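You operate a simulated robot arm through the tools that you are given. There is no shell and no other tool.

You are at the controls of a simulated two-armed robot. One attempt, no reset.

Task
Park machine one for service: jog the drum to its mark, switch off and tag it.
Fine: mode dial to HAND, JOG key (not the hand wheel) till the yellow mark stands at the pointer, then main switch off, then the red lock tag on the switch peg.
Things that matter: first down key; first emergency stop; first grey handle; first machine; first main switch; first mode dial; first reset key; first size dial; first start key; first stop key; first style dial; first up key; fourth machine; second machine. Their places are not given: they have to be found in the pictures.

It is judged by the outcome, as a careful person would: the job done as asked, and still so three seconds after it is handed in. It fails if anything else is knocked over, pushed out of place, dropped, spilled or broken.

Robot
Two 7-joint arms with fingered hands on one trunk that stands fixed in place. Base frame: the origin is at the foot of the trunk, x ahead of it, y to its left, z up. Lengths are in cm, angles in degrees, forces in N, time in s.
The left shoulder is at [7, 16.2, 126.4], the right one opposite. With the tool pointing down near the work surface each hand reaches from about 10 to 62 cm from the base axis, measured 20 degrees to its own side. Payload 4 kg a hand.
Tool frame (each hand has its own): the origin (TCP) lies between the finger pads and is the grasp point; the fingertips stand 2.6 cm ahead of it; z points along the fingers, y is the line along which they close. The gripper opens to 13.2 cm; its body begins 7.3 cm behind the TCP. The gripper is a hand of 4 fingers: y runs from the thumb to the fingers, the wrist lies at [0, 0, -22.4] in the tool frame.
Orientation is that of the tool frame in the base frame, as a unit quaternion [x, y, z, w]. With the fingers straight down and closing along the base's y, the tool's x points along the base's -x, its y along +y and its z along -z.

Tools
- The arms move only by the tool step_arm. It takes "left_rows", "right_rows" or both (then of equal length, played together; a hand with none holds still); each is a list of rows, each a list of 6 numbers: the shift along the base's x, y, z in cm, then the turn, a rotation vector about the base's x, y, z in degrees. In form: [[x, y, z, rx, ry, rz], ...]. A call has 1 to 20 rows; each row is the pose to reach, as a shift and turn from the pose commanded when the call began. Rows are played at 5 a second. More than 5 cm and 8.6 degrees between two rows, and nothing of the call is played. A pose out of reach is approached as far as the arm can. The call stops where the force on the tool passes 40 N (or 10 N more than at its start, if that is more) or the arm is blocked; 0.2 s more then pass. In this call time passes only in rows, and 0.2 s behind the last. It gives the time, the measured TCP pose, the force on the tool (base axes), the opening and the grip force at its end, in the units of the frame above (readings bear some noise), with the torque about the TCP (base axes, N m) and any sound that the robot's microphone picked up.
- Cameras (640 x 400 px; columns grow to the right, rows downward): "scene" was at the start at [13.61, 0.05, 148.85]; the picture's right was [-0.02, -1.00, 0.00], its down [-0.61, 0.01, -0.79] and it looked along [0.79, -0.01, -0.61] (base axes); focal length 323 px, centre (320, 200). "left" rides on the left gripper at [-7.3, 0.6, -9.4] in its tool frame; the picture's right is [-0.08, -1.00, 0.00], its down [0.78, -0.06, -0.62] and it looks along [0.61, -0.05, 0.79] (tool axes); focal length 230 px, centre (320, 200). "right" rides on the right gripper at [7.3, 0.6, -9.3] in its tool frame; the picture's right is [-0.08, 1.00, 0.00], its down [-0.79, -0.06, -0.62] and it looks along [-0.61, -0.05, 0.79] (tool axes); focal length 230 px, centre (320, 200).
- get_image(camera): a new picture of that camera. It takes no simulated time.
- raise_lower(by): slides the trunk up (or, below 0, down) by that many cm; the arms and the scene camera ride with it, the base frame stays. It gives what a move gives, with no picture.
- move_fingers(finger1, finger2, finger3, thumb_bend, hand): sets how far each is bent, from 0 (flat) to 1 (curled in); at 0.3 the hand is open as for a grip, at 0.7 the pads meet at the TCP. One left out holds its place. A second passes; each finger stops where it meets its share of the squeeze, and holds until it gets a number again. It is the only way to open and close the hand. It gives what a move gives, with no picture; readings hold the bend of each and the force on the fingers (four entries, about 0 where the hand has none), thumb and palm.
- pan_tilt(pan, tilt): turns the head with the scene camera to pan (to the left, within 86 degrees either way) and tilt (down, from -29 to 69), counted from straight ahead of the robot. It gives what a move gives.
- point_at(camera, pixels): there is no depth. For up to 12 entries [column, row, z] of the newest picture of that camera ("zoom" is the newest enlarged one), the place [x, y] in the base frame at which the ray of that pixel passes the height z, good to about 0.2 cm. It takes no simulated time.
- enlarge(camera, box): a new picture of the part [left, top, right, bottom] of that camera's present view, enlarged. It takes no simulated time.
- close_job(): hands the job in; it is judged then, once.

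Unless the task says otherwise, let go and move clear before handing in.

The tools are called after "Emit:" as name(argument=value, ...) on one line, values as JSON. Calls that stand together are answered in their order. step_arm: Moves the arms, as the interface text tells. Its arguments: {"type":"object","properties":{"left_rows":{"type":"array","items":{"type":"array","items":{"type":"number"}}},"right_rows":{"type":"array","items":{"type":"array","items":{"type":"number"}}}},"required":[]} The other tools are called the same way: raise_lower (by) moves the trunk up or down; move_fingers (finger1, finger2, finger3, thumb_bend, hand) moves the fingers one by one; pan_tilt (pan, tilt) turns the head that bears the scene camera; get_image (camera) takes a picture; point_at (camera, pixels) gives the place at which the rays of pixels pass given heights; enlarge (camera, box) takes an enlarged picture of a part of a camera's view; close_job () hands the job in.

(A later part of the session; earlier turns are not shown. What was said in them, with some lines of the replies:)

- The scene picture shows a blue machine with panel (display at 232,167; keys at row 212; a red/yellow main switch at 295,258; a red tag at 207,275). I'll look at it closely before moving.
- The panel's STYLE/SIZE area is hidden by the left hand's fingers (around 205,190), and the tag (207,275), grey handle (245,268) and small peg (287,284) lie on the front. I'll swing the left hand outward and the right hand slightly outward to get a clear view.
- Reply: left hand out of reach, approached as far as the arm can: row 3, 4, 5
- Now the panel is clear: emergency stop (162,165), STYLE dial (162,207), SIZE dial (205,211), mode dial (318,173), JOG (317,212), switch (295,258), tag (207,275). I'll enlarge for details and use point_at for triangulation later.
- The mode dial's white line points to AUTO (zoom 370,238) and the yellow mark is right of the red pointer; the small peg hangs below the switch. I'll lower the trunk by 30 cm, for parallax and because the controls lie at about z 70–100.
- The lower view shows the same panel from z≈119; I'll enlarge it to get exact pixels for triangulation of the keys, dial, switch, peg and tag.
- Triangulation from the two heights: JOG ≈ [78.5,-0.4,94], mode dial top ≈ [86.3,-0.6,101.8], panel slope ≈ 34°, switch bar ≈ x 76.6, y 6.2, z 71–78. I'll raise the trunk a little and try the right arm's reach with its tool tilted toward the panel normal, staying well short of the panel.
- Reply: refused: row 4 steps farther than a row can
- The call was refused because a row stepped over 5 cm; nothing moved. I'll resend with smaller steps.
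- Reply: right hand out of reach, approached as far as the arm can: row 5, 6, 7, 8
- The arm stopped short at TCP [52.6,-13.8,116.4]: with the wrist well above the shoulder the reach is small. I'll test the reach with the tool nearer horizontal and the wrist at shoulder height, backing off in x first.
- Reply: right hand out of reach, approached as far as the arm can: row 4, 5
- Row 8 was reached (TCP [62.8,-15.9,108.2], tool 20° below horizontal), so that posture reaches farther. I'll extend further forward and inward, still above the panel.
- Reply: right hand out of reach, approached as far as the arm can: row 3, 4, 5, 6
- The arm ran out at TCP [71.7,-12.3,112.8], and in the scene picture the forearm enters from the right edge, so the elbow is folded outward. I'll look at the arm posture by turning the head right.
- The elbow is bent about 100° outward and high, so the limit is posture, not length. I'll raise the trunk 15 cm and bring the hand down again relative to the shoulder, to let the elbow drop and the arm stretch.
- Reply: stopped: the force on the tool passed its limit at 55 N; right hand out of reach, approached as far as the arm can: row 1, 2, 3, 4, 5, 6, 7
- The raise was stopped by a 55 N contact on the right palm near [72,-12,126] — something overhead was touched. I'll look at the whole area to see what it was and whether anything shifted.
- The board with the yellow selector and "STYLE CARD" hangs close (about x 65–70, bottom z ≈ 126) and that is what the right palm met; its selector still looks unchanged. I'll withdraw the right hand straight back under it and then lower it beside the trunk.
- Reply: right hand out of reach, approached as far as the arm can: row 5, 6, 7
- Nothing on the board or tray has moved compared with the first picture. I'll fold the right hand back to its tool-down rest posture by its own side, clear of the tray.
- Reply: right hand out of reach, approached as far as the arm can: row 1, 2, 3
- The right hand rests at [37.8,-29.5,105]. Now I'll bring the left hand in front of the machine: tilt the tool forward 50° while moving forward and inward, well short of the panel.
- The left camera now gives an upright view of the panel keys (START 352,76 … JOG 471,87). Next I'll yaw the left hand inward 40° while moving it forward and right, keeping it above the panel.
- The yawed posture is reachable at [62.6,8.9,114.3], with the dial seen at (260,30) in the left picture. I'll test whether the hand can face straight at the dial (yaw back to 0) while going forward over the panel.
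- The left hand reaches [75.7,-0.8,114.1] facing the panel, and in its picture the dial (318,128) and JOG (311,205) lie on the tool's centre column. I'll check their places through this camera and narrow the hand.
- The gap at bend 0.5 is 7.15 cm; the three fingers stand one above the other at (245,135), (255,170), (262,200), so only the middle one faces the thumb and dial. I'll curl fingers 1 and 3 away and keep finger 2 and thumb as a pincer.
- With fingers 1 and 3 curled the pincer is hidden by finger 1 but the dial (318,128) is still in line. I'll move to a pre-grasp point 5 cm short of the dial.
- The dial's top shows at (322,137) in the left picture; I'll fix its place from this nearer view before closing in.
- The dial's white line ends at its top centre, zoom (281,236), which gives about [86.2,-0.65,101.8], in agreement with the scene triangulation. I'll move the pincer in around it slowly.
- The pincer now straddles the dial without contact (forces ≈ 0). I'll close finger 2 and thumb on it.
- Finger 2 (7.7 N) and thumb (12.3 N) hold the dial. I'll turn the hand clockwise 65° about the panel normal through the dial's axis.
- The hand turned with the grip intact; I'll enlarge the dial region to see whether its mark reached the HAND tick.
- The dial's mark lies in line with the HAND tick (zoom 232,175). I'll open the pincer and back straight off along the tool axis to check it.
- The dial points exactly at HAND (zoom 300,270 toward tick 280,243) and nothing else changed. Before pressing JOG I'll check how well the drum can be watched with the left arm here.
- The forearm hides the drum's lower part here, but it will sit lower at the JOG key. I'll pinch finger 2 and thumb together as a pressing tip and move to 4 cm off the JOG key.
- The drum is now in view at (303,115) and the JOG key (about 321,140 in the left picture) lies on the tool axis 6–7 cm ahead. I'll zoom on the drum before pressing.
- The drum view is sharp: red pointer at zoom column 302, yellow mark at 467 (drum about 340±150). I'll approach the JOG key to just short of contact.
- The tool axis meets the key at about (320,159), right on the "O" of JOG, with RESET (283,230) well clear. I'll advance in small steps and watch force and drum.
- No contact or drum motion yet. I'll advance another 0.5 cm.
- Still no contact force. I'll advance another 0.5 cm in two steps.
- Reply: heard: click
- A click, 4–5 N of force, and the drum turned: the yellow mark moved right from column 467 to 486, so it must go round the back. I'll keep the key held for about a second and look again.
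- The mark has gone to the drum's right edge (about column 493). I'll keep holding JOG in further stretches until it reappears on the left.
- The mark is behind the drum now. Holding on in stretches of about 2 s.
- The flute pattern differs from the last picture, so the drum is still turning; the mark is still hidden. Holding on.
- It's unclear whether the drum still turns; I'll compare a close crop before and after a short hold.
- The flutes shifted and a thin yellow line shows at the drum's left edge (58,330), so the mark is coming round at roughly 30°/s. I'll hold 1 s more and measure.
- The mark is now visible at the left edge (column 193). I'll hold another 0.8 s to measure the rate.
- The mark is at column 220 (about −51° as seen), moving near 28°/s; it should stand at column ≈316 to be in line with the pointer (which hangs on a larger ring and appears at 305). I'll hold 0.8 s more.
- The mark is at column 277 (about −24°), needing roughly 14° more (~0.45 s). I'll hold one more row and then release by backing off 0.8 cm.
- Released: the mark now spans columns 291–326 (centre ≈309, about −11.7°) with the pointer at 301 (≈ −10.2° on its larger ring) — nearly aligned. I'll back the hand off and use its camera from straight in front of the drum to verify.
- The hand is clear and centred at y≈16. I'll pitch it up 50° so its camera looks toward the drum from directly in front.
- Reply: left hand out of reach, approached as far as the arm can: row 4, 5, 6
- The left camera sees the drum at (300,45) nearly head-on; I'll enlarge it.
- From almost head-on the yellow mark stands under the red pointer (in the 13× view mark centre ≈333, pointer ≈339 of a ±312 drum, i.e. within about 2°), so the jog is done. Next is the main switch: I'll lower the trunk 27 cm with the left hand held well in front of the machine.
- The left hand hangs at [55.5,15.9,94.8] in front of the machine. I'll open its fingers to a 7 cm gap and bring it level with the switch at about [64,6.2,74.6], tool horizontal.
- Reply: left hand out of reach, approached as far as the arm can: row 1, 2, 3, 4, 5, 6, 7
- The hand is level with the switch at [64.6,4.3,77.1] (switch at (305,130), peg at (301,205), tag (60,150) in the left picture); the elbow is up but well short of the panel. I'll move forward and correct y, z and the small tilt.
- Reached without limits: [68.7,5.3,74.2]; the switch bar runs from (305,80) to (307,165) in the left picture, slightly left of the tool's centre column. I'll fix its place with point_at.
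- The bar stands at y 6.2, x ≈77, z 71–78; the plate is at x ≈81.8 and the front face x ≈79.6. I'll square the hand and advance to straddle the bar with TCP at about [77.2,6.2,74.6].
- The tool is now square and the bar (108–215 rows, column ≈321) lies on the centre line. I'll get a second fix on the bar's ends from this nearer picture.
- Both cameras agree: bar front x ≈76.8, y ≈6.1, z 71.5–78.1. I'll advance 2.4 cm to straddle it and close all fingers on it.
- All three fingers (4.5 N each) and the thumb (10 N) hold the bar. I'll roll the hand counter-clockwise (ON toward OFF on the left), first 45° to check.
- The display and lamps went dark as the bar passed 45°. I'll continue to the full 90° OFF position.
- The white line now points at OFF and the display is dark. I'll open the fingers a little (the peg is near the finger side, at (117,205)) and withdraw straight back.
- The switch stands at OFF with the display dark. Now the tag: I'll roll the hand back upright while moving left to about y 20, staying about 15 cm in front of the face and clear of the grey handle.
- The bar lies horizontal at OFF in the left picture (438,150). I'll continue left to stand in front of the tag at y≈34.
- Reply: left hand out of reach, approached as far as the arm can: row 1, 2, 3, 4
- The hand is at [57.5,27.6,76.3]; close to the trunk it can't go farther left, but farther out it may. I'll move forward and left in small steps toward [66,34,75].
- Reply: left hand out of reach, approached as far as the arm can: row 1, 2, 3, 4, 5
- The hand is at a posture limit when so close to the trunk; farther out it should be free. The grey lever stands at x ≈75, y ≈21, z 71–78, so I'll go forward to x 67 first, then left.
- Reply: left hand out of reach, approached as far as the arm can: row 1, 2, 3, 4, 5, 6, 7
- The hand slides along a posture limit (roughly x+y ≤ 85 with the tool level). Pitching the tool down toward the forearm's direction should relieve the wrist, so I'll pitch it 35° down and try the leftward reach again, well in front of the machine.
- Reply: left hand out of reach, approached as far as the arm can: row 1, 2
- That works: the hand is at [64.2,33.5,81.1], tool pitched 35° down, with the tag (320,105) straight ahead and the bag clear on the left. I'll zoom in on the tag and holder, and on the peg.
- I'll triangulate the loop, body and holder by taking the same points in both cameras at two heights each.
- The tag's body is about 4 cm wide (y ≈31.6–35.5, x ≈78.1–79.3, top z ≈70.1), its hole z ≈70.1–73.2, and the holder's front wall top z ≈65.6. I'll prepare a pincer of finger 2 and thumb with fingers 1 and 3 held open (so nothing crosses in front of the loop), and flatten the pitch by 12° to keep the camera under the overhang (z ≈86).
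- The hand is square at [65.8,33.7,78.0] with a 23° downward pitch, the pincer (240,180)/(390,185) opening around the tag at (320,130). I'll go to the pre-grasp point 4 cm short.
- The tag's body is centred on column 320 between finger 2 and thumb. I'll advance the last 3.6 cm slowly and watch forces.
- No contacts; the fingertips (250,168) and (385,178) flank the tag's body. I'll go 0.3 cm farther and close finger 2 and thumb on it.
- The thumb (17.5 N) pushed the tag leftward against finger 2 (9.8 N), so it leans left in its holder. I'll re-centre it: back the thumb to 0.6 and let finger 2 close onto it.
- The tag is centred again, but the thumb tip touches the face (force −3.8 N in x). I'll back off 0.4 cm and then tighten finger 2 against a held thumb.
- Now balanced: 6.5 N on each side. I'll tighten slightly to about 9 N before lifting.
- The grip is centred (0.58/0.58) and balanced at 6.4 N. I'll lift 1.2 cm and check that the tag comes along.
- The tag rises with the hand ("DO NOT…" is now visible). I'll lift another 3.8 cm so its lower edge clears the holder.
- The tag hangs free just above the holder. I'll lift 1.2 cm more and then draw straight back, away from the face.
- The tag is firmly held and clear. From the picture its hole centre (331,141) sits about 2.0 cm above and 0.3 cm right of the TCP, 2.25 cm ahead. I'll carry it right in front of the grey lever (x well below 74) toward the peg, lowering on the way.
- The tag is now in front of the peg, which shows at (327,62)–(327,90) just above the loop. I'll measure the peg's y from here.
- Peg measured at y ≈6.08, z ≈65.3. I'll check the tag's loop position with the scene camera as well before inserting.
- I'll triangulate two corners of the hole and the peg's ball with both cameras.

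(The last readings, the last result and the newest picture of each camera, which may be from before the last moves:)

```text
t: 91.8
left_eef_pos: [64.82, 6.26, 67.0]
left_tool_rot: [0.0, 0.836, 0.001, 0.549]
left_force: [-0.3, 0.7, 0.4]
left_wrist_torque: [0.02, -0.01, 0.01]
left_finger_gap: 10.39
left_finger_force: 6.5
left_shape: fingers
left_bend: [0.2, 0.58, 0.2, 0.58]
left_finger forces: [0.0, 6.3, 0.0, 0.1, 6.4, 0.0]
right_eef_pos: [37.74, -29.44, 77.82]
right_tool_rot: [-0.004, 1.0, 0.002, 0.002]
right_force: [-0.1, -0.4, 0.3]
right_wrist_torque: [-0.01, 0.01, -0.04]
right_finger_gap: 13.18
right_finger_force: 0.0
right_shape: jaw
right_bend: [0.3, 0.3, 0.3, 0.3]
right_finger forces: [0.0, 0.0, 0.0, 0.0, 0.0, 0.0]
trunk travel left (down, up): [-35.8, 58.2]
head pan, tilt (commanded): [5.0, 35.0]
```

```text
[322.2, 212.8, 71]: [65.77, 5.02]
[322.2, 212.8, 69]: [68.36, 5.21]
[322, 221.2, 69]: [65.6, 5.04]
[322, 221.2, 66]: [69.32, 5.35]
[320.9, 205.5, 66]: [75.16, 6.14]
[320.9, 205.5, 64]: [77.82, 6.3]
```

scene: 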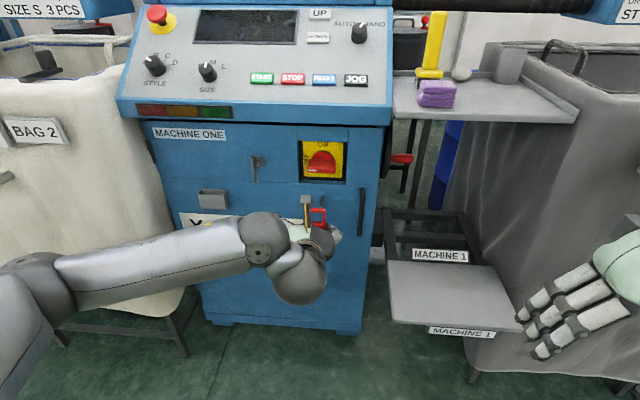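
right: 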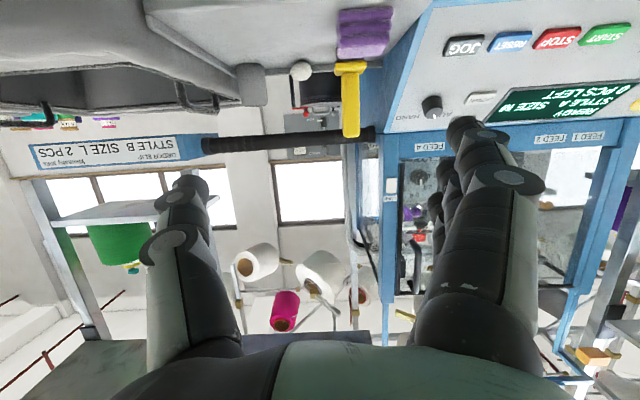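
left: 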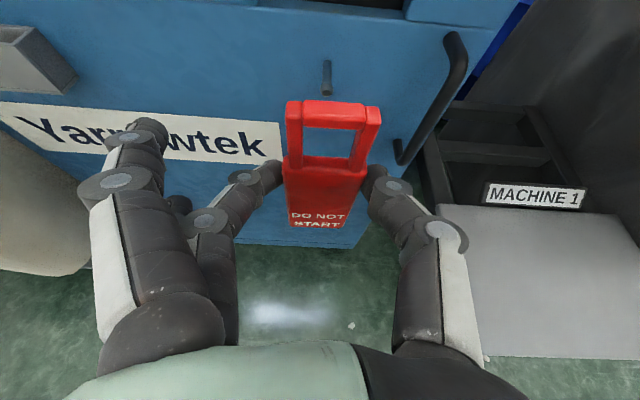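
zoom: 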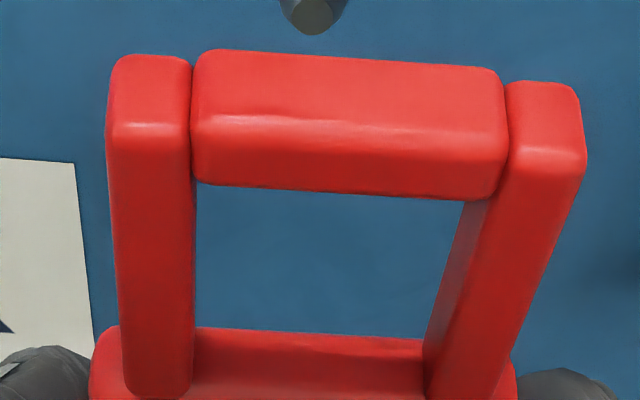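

The hole spans z 67.85–70.6 (centre 2.24 cm above TCP) at y ≈6.2, with the tag's plane 1.8 cm ahead of TCP; the peg is at y ≈6.1, z ≈65.35. I'll lower the hand 3.8 cm to bring the hole to the peg's height, still about 8 cm in front of it.

Emit:
step_arm(left_rows=[[0, 0, -1.3, 0, 0, 0], [0, -0.1, -2.6, 0, 0, 0], [0, -0.1, -3.8, 0, 0, 0]])

Emit:
step_arm(left_rows=[[1.5, 0, 0, 0, 0, 0], [3, 0, 0, 0, 0, 0], [4.5, 0, 0, 0, 0, 0], [6, 0, 0, 0, 0, 0]])

Emit:
get_image(camera="left")

Emit:
get_image(camera="scene")

```text
t: 92.6
left_eef_pos: [64.96, 6.23, 63.28]
left_tool_rot: [-0.001, 0.835, 0.002, 0.55]
left_force: [0.0, -0.1, 0.0]
left_wrist_torque: [-0.02, 0.02, 0.04]
left_finger_gap: 10.37
left_finger_force: 6.4
left_shape: fingers
left_bend: [0.2, 0.59, 0.2, 0.58]
left_finger forces: [0.0, 6.4, 0.1, 0.0, 6.4, 0.0]
right_eef_pos: [37.74, -29.48, 77.86]
right_tool_rot: [-0.004, 1.0, 0.003, 0.001]
right_force: [-0.9, -0.1, 0.8]
right_wrist_torque: [0.01, 0.02, 0.0]
right_finger_gap: 13.21
right_finger_force: 0.0
right_shape: jaw
right_bend: [0.3, 0.3, 0.3, 0.3]
right_finger forces: [0.0, 0.0, 0.0, 0.0, 0.1, 0.0]
trunk travel left (down, up): [-35.8, 58.2]
head pan, tilt (commanded): [5.0, 35.0]
```

```text
t: 93.6
left_eef_pos: [70.88, 6.24, 63.21]
left_tool_rot: [0.0, 0.835, 0.0, 0.55]
left_force: [-0.3, 0.2, 1.2]
left_wrist_torque: [0.0, 0.04, 0.0]
left_finger_gap: 10.39
left_finger_force: 7.0
left_shape: fingers
left_bend: [0.2, 0.59, 0.2, 0.58]
left_finger forces: [0.0, 6.3, 0.0, 0.0, 6.5, 0.1]
right_eef_pos: [37.82, -29.44, 77.76]
right_tool_rot: [-0.005, 1.0, 0.002, 0.0]
right_force: [0.3, 0.3, 0.0]
right_wrist_torque: [0.03, 0.02, 0.0]
right_finger_gap: 13.18
right_finger_force: 0.1
right_shape: jaw
right_bend: [0.3, 0.3, 0.3, 0.3]
right_finger forces: [0.1, 0.1, 0.1, 0.0, 0.0, 0.0]
trunk travel left (down, up): [-35.8, 58.2]
head pan, tilt (commanded): [5.0, 35.0]
```

```text
taken
```

left: 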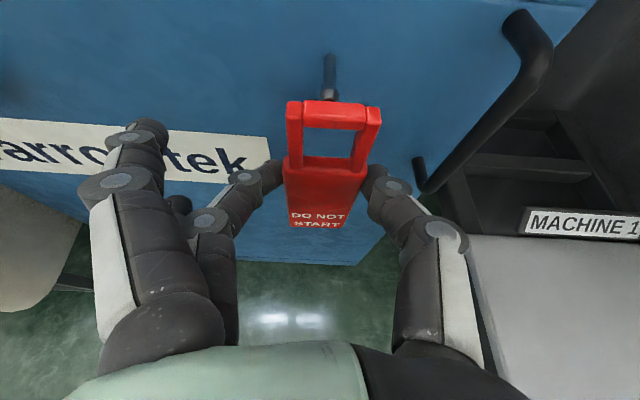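

```text
taken
```

scene: 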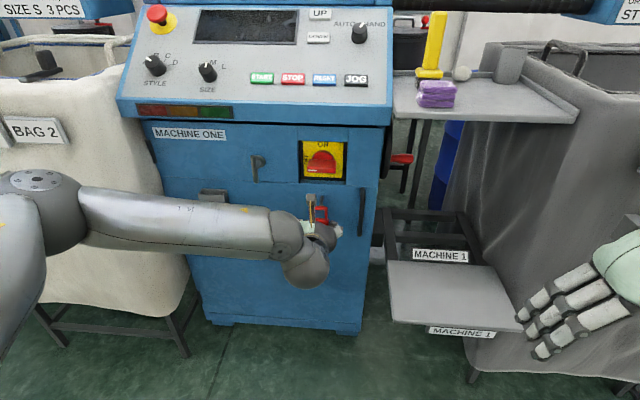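

The ball (330,98) projects exactly where the insertion line expects it (hole and ball agree within 0.1 cm sideways). I'll advance 3 cm so the loop starts over the ball.

Emit:
step_arm(left_rows=[[0.8, 0, 0, 0, 0, 0], [1.6, 0, 0, 0, 0, 0], [2.3, 0, 0, 0, 0, 0], [3, 0, 0, 0, 0, 0]])

Emit:
get_image(camera="left")

Emit:
enlarge(camera="left", box=[264, 70, 392, 150])

Emit:
enlarge(camera="scene", box=[290, 185, 354, 225])

```text
t: 94.6
left_eef_pos: [73.95, 6.16, 63.18]
left_tool_rot: [-0.001, 0.835, 0.001, 0.55]
left_force: [-0.3, 0.4, -0.3]
left_wrist_torque: [0.01, 0.02, -0.02]
left_finger_gap: 10.38
left_finger_force: 6.1
left_shape: fingers
left_bend: [0.2, 0.59, 0.2, 0.58]
left_finger forces: [0.0, 6.4, 0.0, 0.0, 6.5, 0.0]
right_eef_pos: [37.75, -29.46, 77.88]
right_tool_rot: [-0.005, 1.0, 0.003, 0.001]
right_force: [-0.4, 0.2, 0.7]
right_wrist_torque: [-0.01, -0.03, -0.01]
right_finger_gap: 13.16
right_finger_force: 0.0
right_shape: jaw
right_bend: [0.3, 0.3, 0.3, 0.3]
right_finger forces: [0.0, 0.1, 0.0, 0.0, 0.0, 0.0]
trunk travel left (down, up): [-35.8, 58.2]
head pan, tilt (commanded): [5.0, 35.0]
```

```text
taken
```

left: 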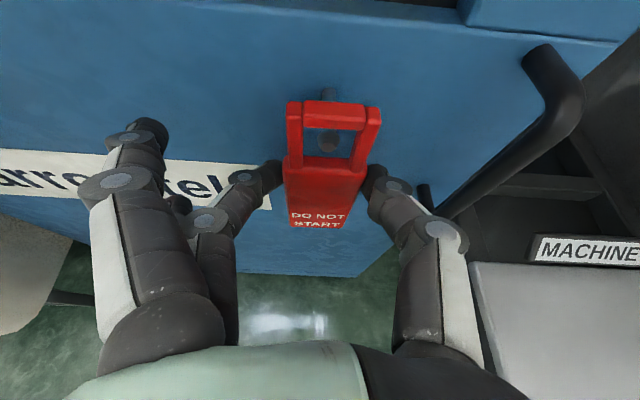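

```text
5.00 times, centred on (328, 110) of left
```

zoom: 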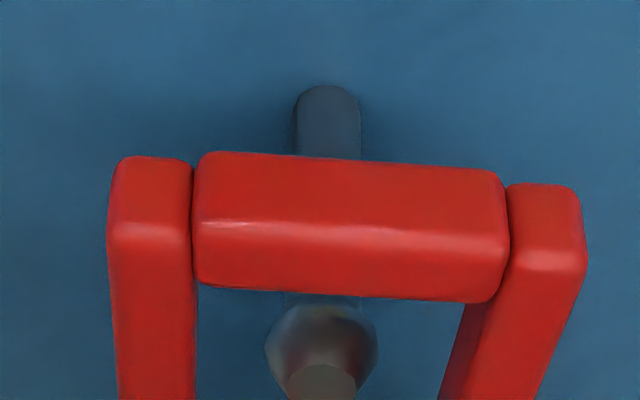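

```text
10.00 times, centred on (322, 205) of scene
```

zoom: 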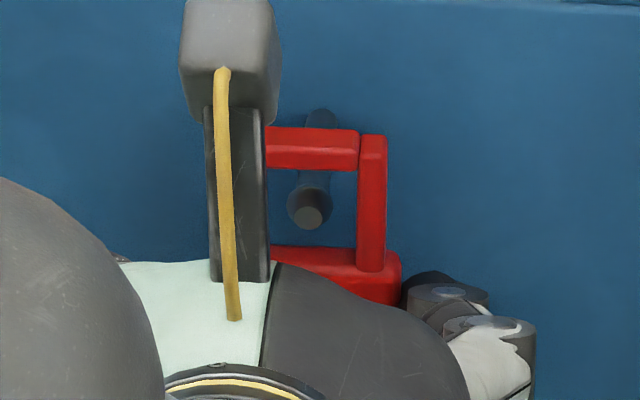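

The ball now shows inside the loop, well centred, with the rod passing behind the top bar and no contact force. I'll advance another 2.3 cm to slide the tag fully past the ball.

Emit:
step_arm(left_rows=[[0.6, 0, 0, 0, 0, 0], [1.2, 0, 0, 0, 0, 0], [1.8, 0, 0, 0, 0, 0], [2.3, 0, 0, 0, 0, 0]])

Emit:
get_image(camera="left")

Emit:
enlarge(camera="left", box=[264, 90, 392, 170])

Emit:
enlarge(camera="scene", box=[290, 185, 354, 225])

```text
t: 95.6
left_eef_pos: [76.12, 6.36, 63.22]
left_tool_rot: [0.0, 0.836, 0.001, 0.549]
left_force: [0.4, 0.1, -0.6]
left_wrist_torque: [0.01, -0.02, -0.02]
left_finger_gap: 10.39
left_finger_force: 6.9
left_shape: fingers
left_bend: [0.2, 0.59, 0.2, 0.58]
left_finger forces: [0.1, 6.3, 0.0, 0.0, 6.4, 0.0]
right_eef_pos: [37.65, -29.45, 77.86]
right_tool_rot: [-0.004, 1.0, 0.003, 0.001]
right_force: [-0.3, -1.2, -0.6]
right_wrist_torque: [-0.01, 0.02, 0.0]
right_finger_gap: 13.18
right_finger_force: 0.1
right_shape: jaw
right_bend: [0.3, 0.3, 0.3, 0.3]
right_finger forces: [0.0, 0.0, 0.0, 0.0, 0.1, 0.1]
trunk travel left (down, up): [-35.8, 58.2]
head pan, tilt (commanded): [5.0, 35.0]
```

```text
taken
```

left: 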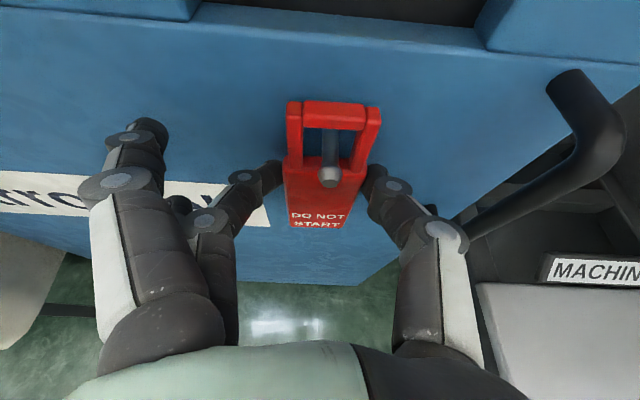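

```text
5.00 times, centred on (328, 130) of left
```

zoom: 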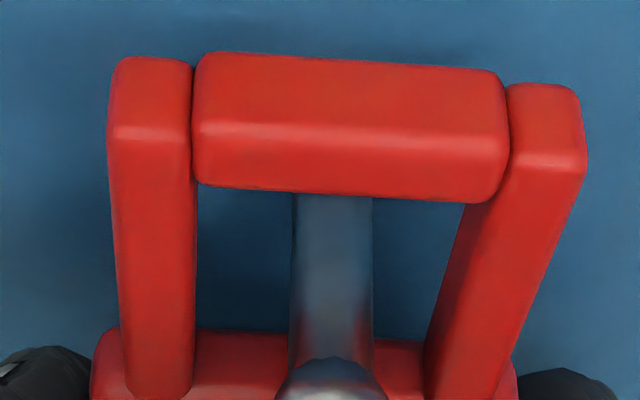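

```text
10.00 times, centred on (322, 205) of scene
```

zoom: 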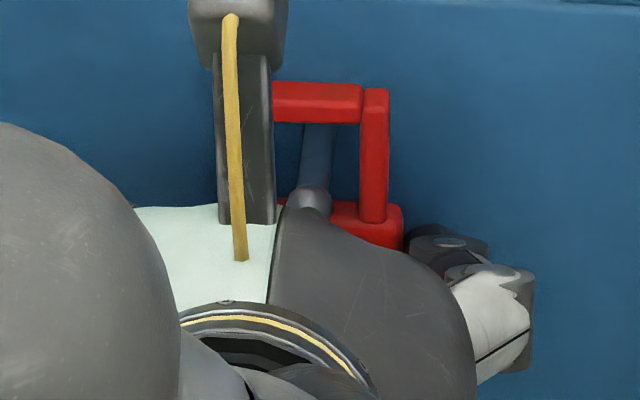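

The rod runs through the loop and the ball stands in front of the tag. I'll lower gently about 1.1 cm until the top bar rests on the rod.

Emit:
step_arm(left_rows=[[0, 0, -0.4, 0, 0, 0], [0, 0, -0.8, 0, 0, 0], [0, 0, -1.1, 0, 0, 0]])

Emit:
enlarge(camera="left", box=[264, 90, 392, 170])

Emit:
enlarge(camera="scene", box=[290, 185, 354, 225])

```text
t: 96.4
left_eef_pos: [76.16, 6.28, 62.13]
left_tool_rot: [-0.001, 0.835, 0.002, 0.55]
left_force: [-0.2, 0.8, 0.1]
left_wrist_torque: [0.01, 0.01, 0.0]
left_finger_gap: 10.39
left_finger_force: 6.5
left_shape: fingers
left_bend: [0.2, 0.59, 0.2, 0.58]
left_finger forces: [0.1, 6.4, 0.0, 0.1, 6.5, 0.1]
right_eef_pos: [37.71, -29.49, 77.79]
right_tool_rot: [-0.005, 1.0, 0.002, 0.001]
right_force: [0.6, -0.3, 0.2]
right_wrist_torque: [0.0, -0.02, -0.01]
right_finger_gap: 13.21
right_finger_force: 0.0
right_shape: jaw
right_bend: [0.3, 0.3, 0.3, 0.3]
right_finger forces: [0.0, 0.2, 0.1, 0.0, 0.1, 0.0]
trunk travel left (down, up): [-35.8, 58.2]
head pan, tilt (commanded): [5.0, 35.0]
```

```text
5.00 times, centred on (328, 130) of left
```

zoom: 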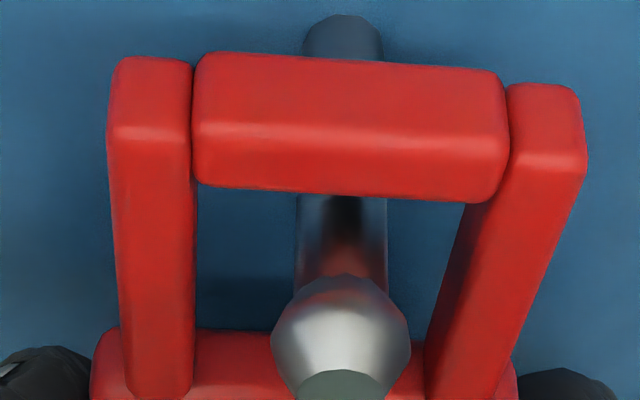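

```text
10.00 times, centred on (322, 205) of scene
```

zoom: 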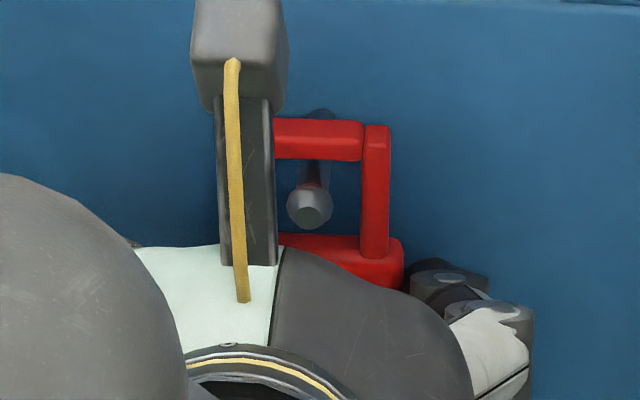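

No contact yet; the bar is just above the rod. I'll lower 0.3 cm more.

Emit:
step_arm(left_rows=[[0, 0, -0.15, 0, 0, 0], [0, 0, -0.3, 0, 0, 0]])

Emit:
enlarge(camera="left", box=[264, 90, 392, 170])

```text
t: 97.0
left_eef_pos: [76.2, 6.13, 61.79]
left_tool_rot: [0.001, 0.835, 0.0, 0.55]
left_force: [-1.2, 0.9, 0.6]
left_wrist_torque: [0.02, -0.02, 0.0]
left_finger_gap: 10.4
left_finger_force: 6.5
left_shape: fingers
left_bend: [0.2, 0.59, 0.2, 0.58]
left_finger forces: [0.0, 6.5, 0.0, 0.0, 6.6, 0.0]
right_eef_pos: [37.71, -29.43, 78.0]
right_tool_rot: [-0.004, 1.0, 0.002, 0.0]
right_force: [0.7, 0.2, 0.6]
right_wrist_torque: [0.01, -0.01, -0.01]
right_finger_gap: 13.19
right_finger_force: 0.0
right_shape: jaw
right_bend: [0.3, 0.3, 0.3, 0.3]
right_finger forces: [0.0, 0.1, 0.0, 0.0, 0.0, 0.0]
trunk travel left (down, up): [-35.8, 58.2]
head pan, tilt (commanded): [5.0, 35.0]
```

```text
5.00 times, centred on (328, 130) of left
```

zoom: 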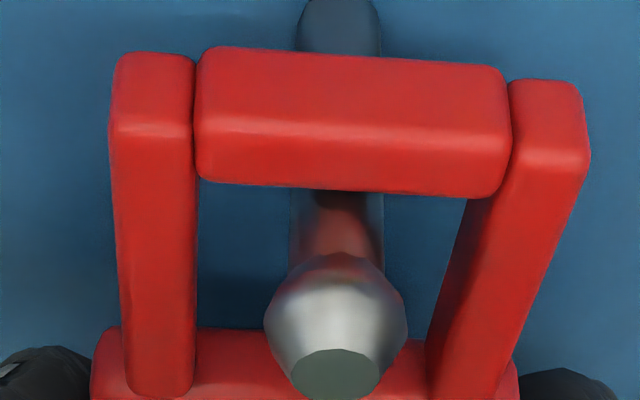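

The picture shows the tag lifted slightly in the grip, so its bar now rests on the rod. I'll open finger 2 and thumb moderately (0.5) to let it hang.

Emit:
move_fingers(hand="left", finger2=0.5, thumb_bend=0.5)

Emit:
get_image(camera="left")

Emit:
enlarge(camera="left", box=[240, 80, 400, 180])

Emit:
enlarge(camera="scene", box=[290, 185, 354, 225])

```text
t: 98.0
left_eef_pos: [76.09, 6.26, 61.72]
left_tool_rot: [-0.001, 0.835, 0.001, 0.55]
left_force: [0.0, 0.0, 0.3]
left_wrist_torque: [-0.01, -0.04, 0.02]
left_finger_gap: 11.35
left_finger_force: 0.1
left_shape: fingers
left_bend: [0.2, 0.5, 0.2, 0.5]
left_finger forces: [0.0, 0.1, 0.0, 0.1, 0.2, 0.1]
right_eef_pos: [37.75, -29.46, 77.95]
right_tool_rot: [-0.004, 1.0, 0.003, 0.0]
right_force: [0.3, 0.5, -0.4]
right_wrist_torque: [0.02, -0.04, 0.0]
right_finger_gap: 13.19
right_finger_force: 0.0
right_shape: jaw
right_bend: [0.3, 0.3, 0.3, 0.3]
right_finger forces: [0.0, 0.0, 0.0, 0.1, 0.0, 0.0]
trunk travel left (down, up): [-35.8, 58.2]
head pan, tilt (commanded): [5.0, 35.0]
```

```text
taken
```

left: 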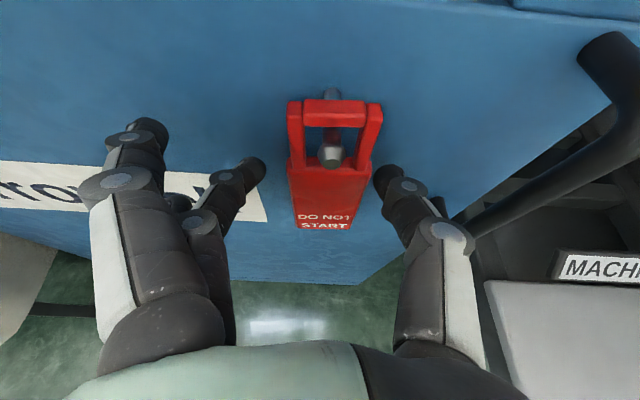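

```text
4.00 times, centred on (320, 130) of left
```

zoom: 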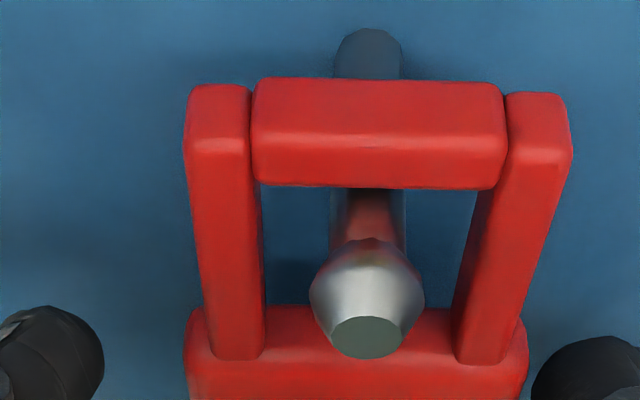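

```text
10.00 times, centred on (322, 205) of scene
```

zoom: 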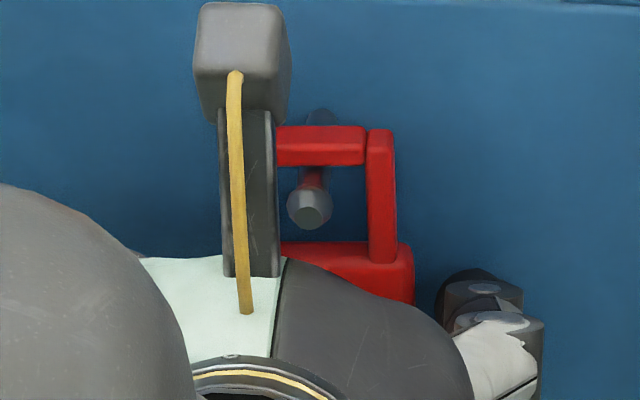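

The tag hangs freely on the rod behind the ball and all finger forces are zero. I'll withdraw straight back.

Emit:
step_arm(left_rows=[[-1, 0, 0, 0, 0, 0], [-2.5, 0, 0, 0, 0, 0], [-5, 0, 0, 0, 0, 0], [-8, 0, 0, 0, 0, 0], [-11, 0, 0.5, 0, 0, 0]])

Emit:
get_image(camera="left")

Emit:
get_image(camera="scene")

```text
t: 99.2
left_eef_pos: [65.13, 6.17, 62.08]
left_tool_rot: [0.001, 0.835, 0.0, 0.55]
left_force: [-0.2, -0.2, -0.1]
left_wrist_torque: [0.0, 0.01, 0.0]
left_finger_gap: 11.35
left_finger_force: 0.0
left_shape: fingers
left_bend: [0.2, 0.5, 0.2, 0.5]
left_finger forces: [0.0, 0.0, 0.0, 0.0, 0.0, 0.0]
right_eef_pos: [37.85, -29.5, 77.95]
right_tool_rot: [-0.004, 1.0, 0.002, 0.001]
right_force: [0.4, 0.7, 0.5]
right_wrist_torque: [0.0, 0.01, 0.04]
right_finger_gap: 13.19
right_finger_force: 0.0
right_shape: jaw
right_bend: [0.3, 0.3, 0.3, 0.3]
right_finger forces: [0.1, 0.1, 0.1, 0.1, 0.1, 0.0]
trunk travel left (down, up): [-35.8, 58.2]
head pan, tilt (commanded): [5.0, 35.0]
```

```text
taken
```

left: 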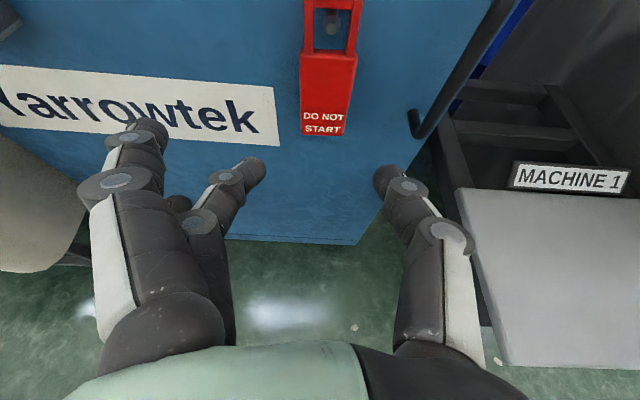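

```text
taken
```

scene: 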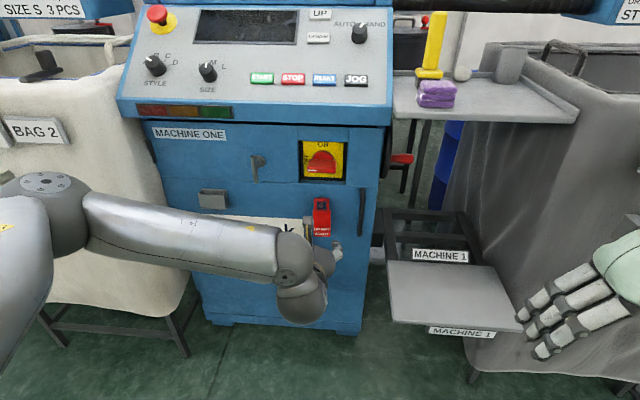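

The tag hangs on the peg below the switch. I'll check the tag, switch and dial closely.

Emit:
enlarge(camera="scene", box=[274, 180, 370, 240])

Emit:
enlarge(camera="scene", box=[280, 130, 360, 180])

Emit:
enlarge(camera="scene", box=[112, 0, 400, 180])

```text
6.67 times, centred on (322, 210) of scene
```

zoom: 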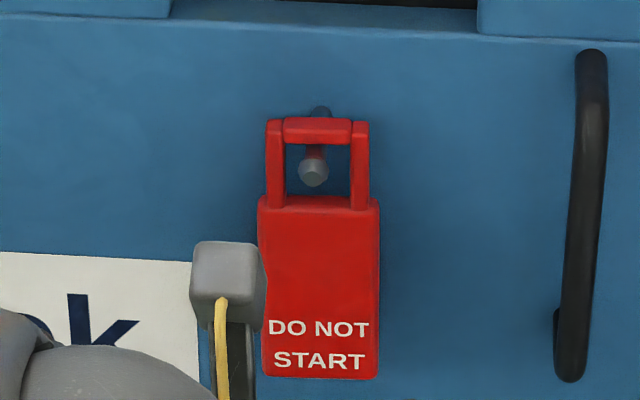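

```text
8.00 times, centred on (320, 155) of scene
```

zoom: 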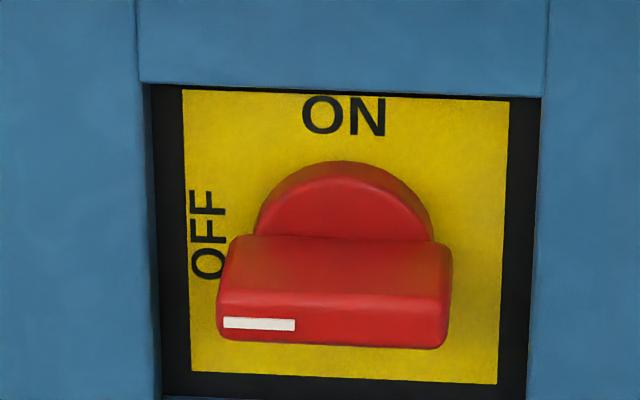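

```text
2.22 times, centred on (256, 90) of scene
```

zoom: 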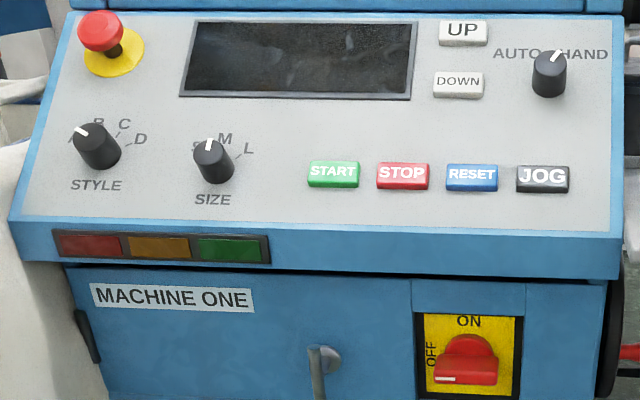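

Switch at OFF, dial at HAND, display dark and the tag hangs straight. I'll draw the left hand farther back and take a last look at the drum mark.

Emit:
step_arm(left_rows=[[-3, 1, 1, 0, 0, 0], [-6, 2, 2, 0, 0, 0], [-9, 4, 3, 0, 0, 0]])

Emit:
pan_tilt(pan=8, tilt=0)

Emit:
get_image(camera="scene")

```text
t: 100.0
left_eef_pos: [56.12, 10.43, 65.21]
left_tool_rot: [0.0, 0.835, 0.002, 0.551]
left_force: [0.7, 1.2, 1.3]
left_wrist_torque: [-0.05, 0.1, -0.06]
left_finger_gap: 11.36
left_finger_force: 0.0
left_shape: fingers
left_bend: [0.2, 0.5, 0.2, 0.5]
left_finger forces: [0.0, 0.1, 0.1, 0.1, 0.0, 0.1]
right_eef_pos: [37.76, -29.37, 77.82]
right_tool_rot: [-0.004, 1.0, 0.001, 0.002]
right_force: [-0.7, 0.0, 0.3]
right_wrist_torque: [0.0, 0.02, 0.0]
right_finger_gap: 13.2
right_finger_force: 0.0
right_shape: jaw
right_bend: [0.3, 0.3, 0.3, 0.3]
right_finger forces: [0.1, 0.0, 0.1, 0.0, 0.0, 0.0]
trunk travel left (down, up): [-35.8, 58.2]
head pan, tilt (commanded): [5.0, 35.0]
```

```text
t: 101.0
left_eef_pos: [56.24, 10.31, 65.44]
left_tool_rot: [0.001, 0.834, 0.001, 0.552]
left_force: [0.3, -0.5, -0.3]
left_wrist_torque: [0.01, -0.02, -0.02]
left_finger_gap: 11.39
left_finger_force: 0.1
left_shape: fingers
left_bend: [0.2, 0.5, 0.2, 0.5]
left_finger forces: [0.0, 0.1, 0.0, 0.0, 0.1, 0.1]
right_eef_pos: [37.73, -29.47, 77.83]
right_tool_rot: [-0.005, 1.0, 0.002, 0.0]
right_force: [-0.4, -0.6, -0.2]
right_wrist_torque: [0.02, 0.0, 0.01]
right_finger_gap: 13.18
right_finger_force: 0.0
right_shape: jaw
right_bend: [0.3, 0.3, 0.3, 0.3]
right_finger forces: [0.0, 0.1, 0.0, 0.1, 0.0, 0.0]
trunk travel left (down, up): [-35.8, 58.2]
head pan, tilt (commanded): [8.0, 0.0]
```

```text
taken
```

scene: 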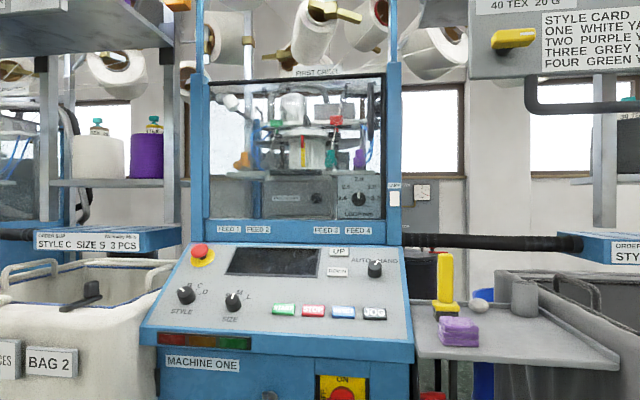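

Emit:
enlarge(camera="scene", box=[276, 130, 340, 170])

Emit:
enlarge(camera="scene", box=[400, 0, 640, 150])

```text
10.00 times, centred on (308, 150) of scene
```

zoom: 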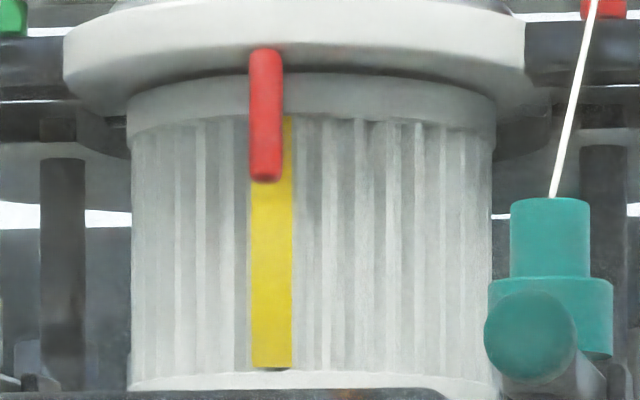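

```text
2.67 times, centred on (520, 75) of scene
```

zoom: 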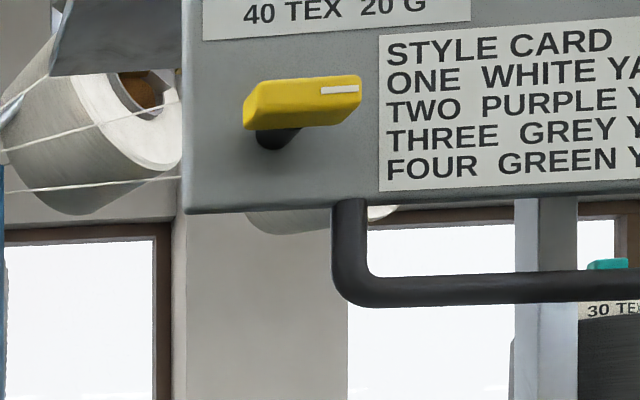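

The yellow mark stands at the red pointer, the switch is at OFF with the tag hanging on its peg, the dial is at HAND, nothing else has moved, and both hands are clear. I'm handing the job in.

Emit:
close_job()

```text
The job is handed in.
```

Machine one is parked for service, and I've handed the job in.

- **Mode dial:** it points to HAND.
- **Drum:** I turned it with the JOG key only. The yellow mark stands at the red pointer, about 2° short by my measurement from almost straight in front.
- **Main switch:** it is at OFF, and the display and lamps are dark.
- **Lock tag:** the red tag hangs on the switch peg, with the peg's ball end in front holding it on.

**Contact along the way:** early on, the right hand touched what I took to be the grey "STYLE CARD" board beside the machine, at about 55 N. In later pictures the board and its yellow selector looked unchanged. I saw nothing knocked over or moved, and both hands were clear when I handed in.
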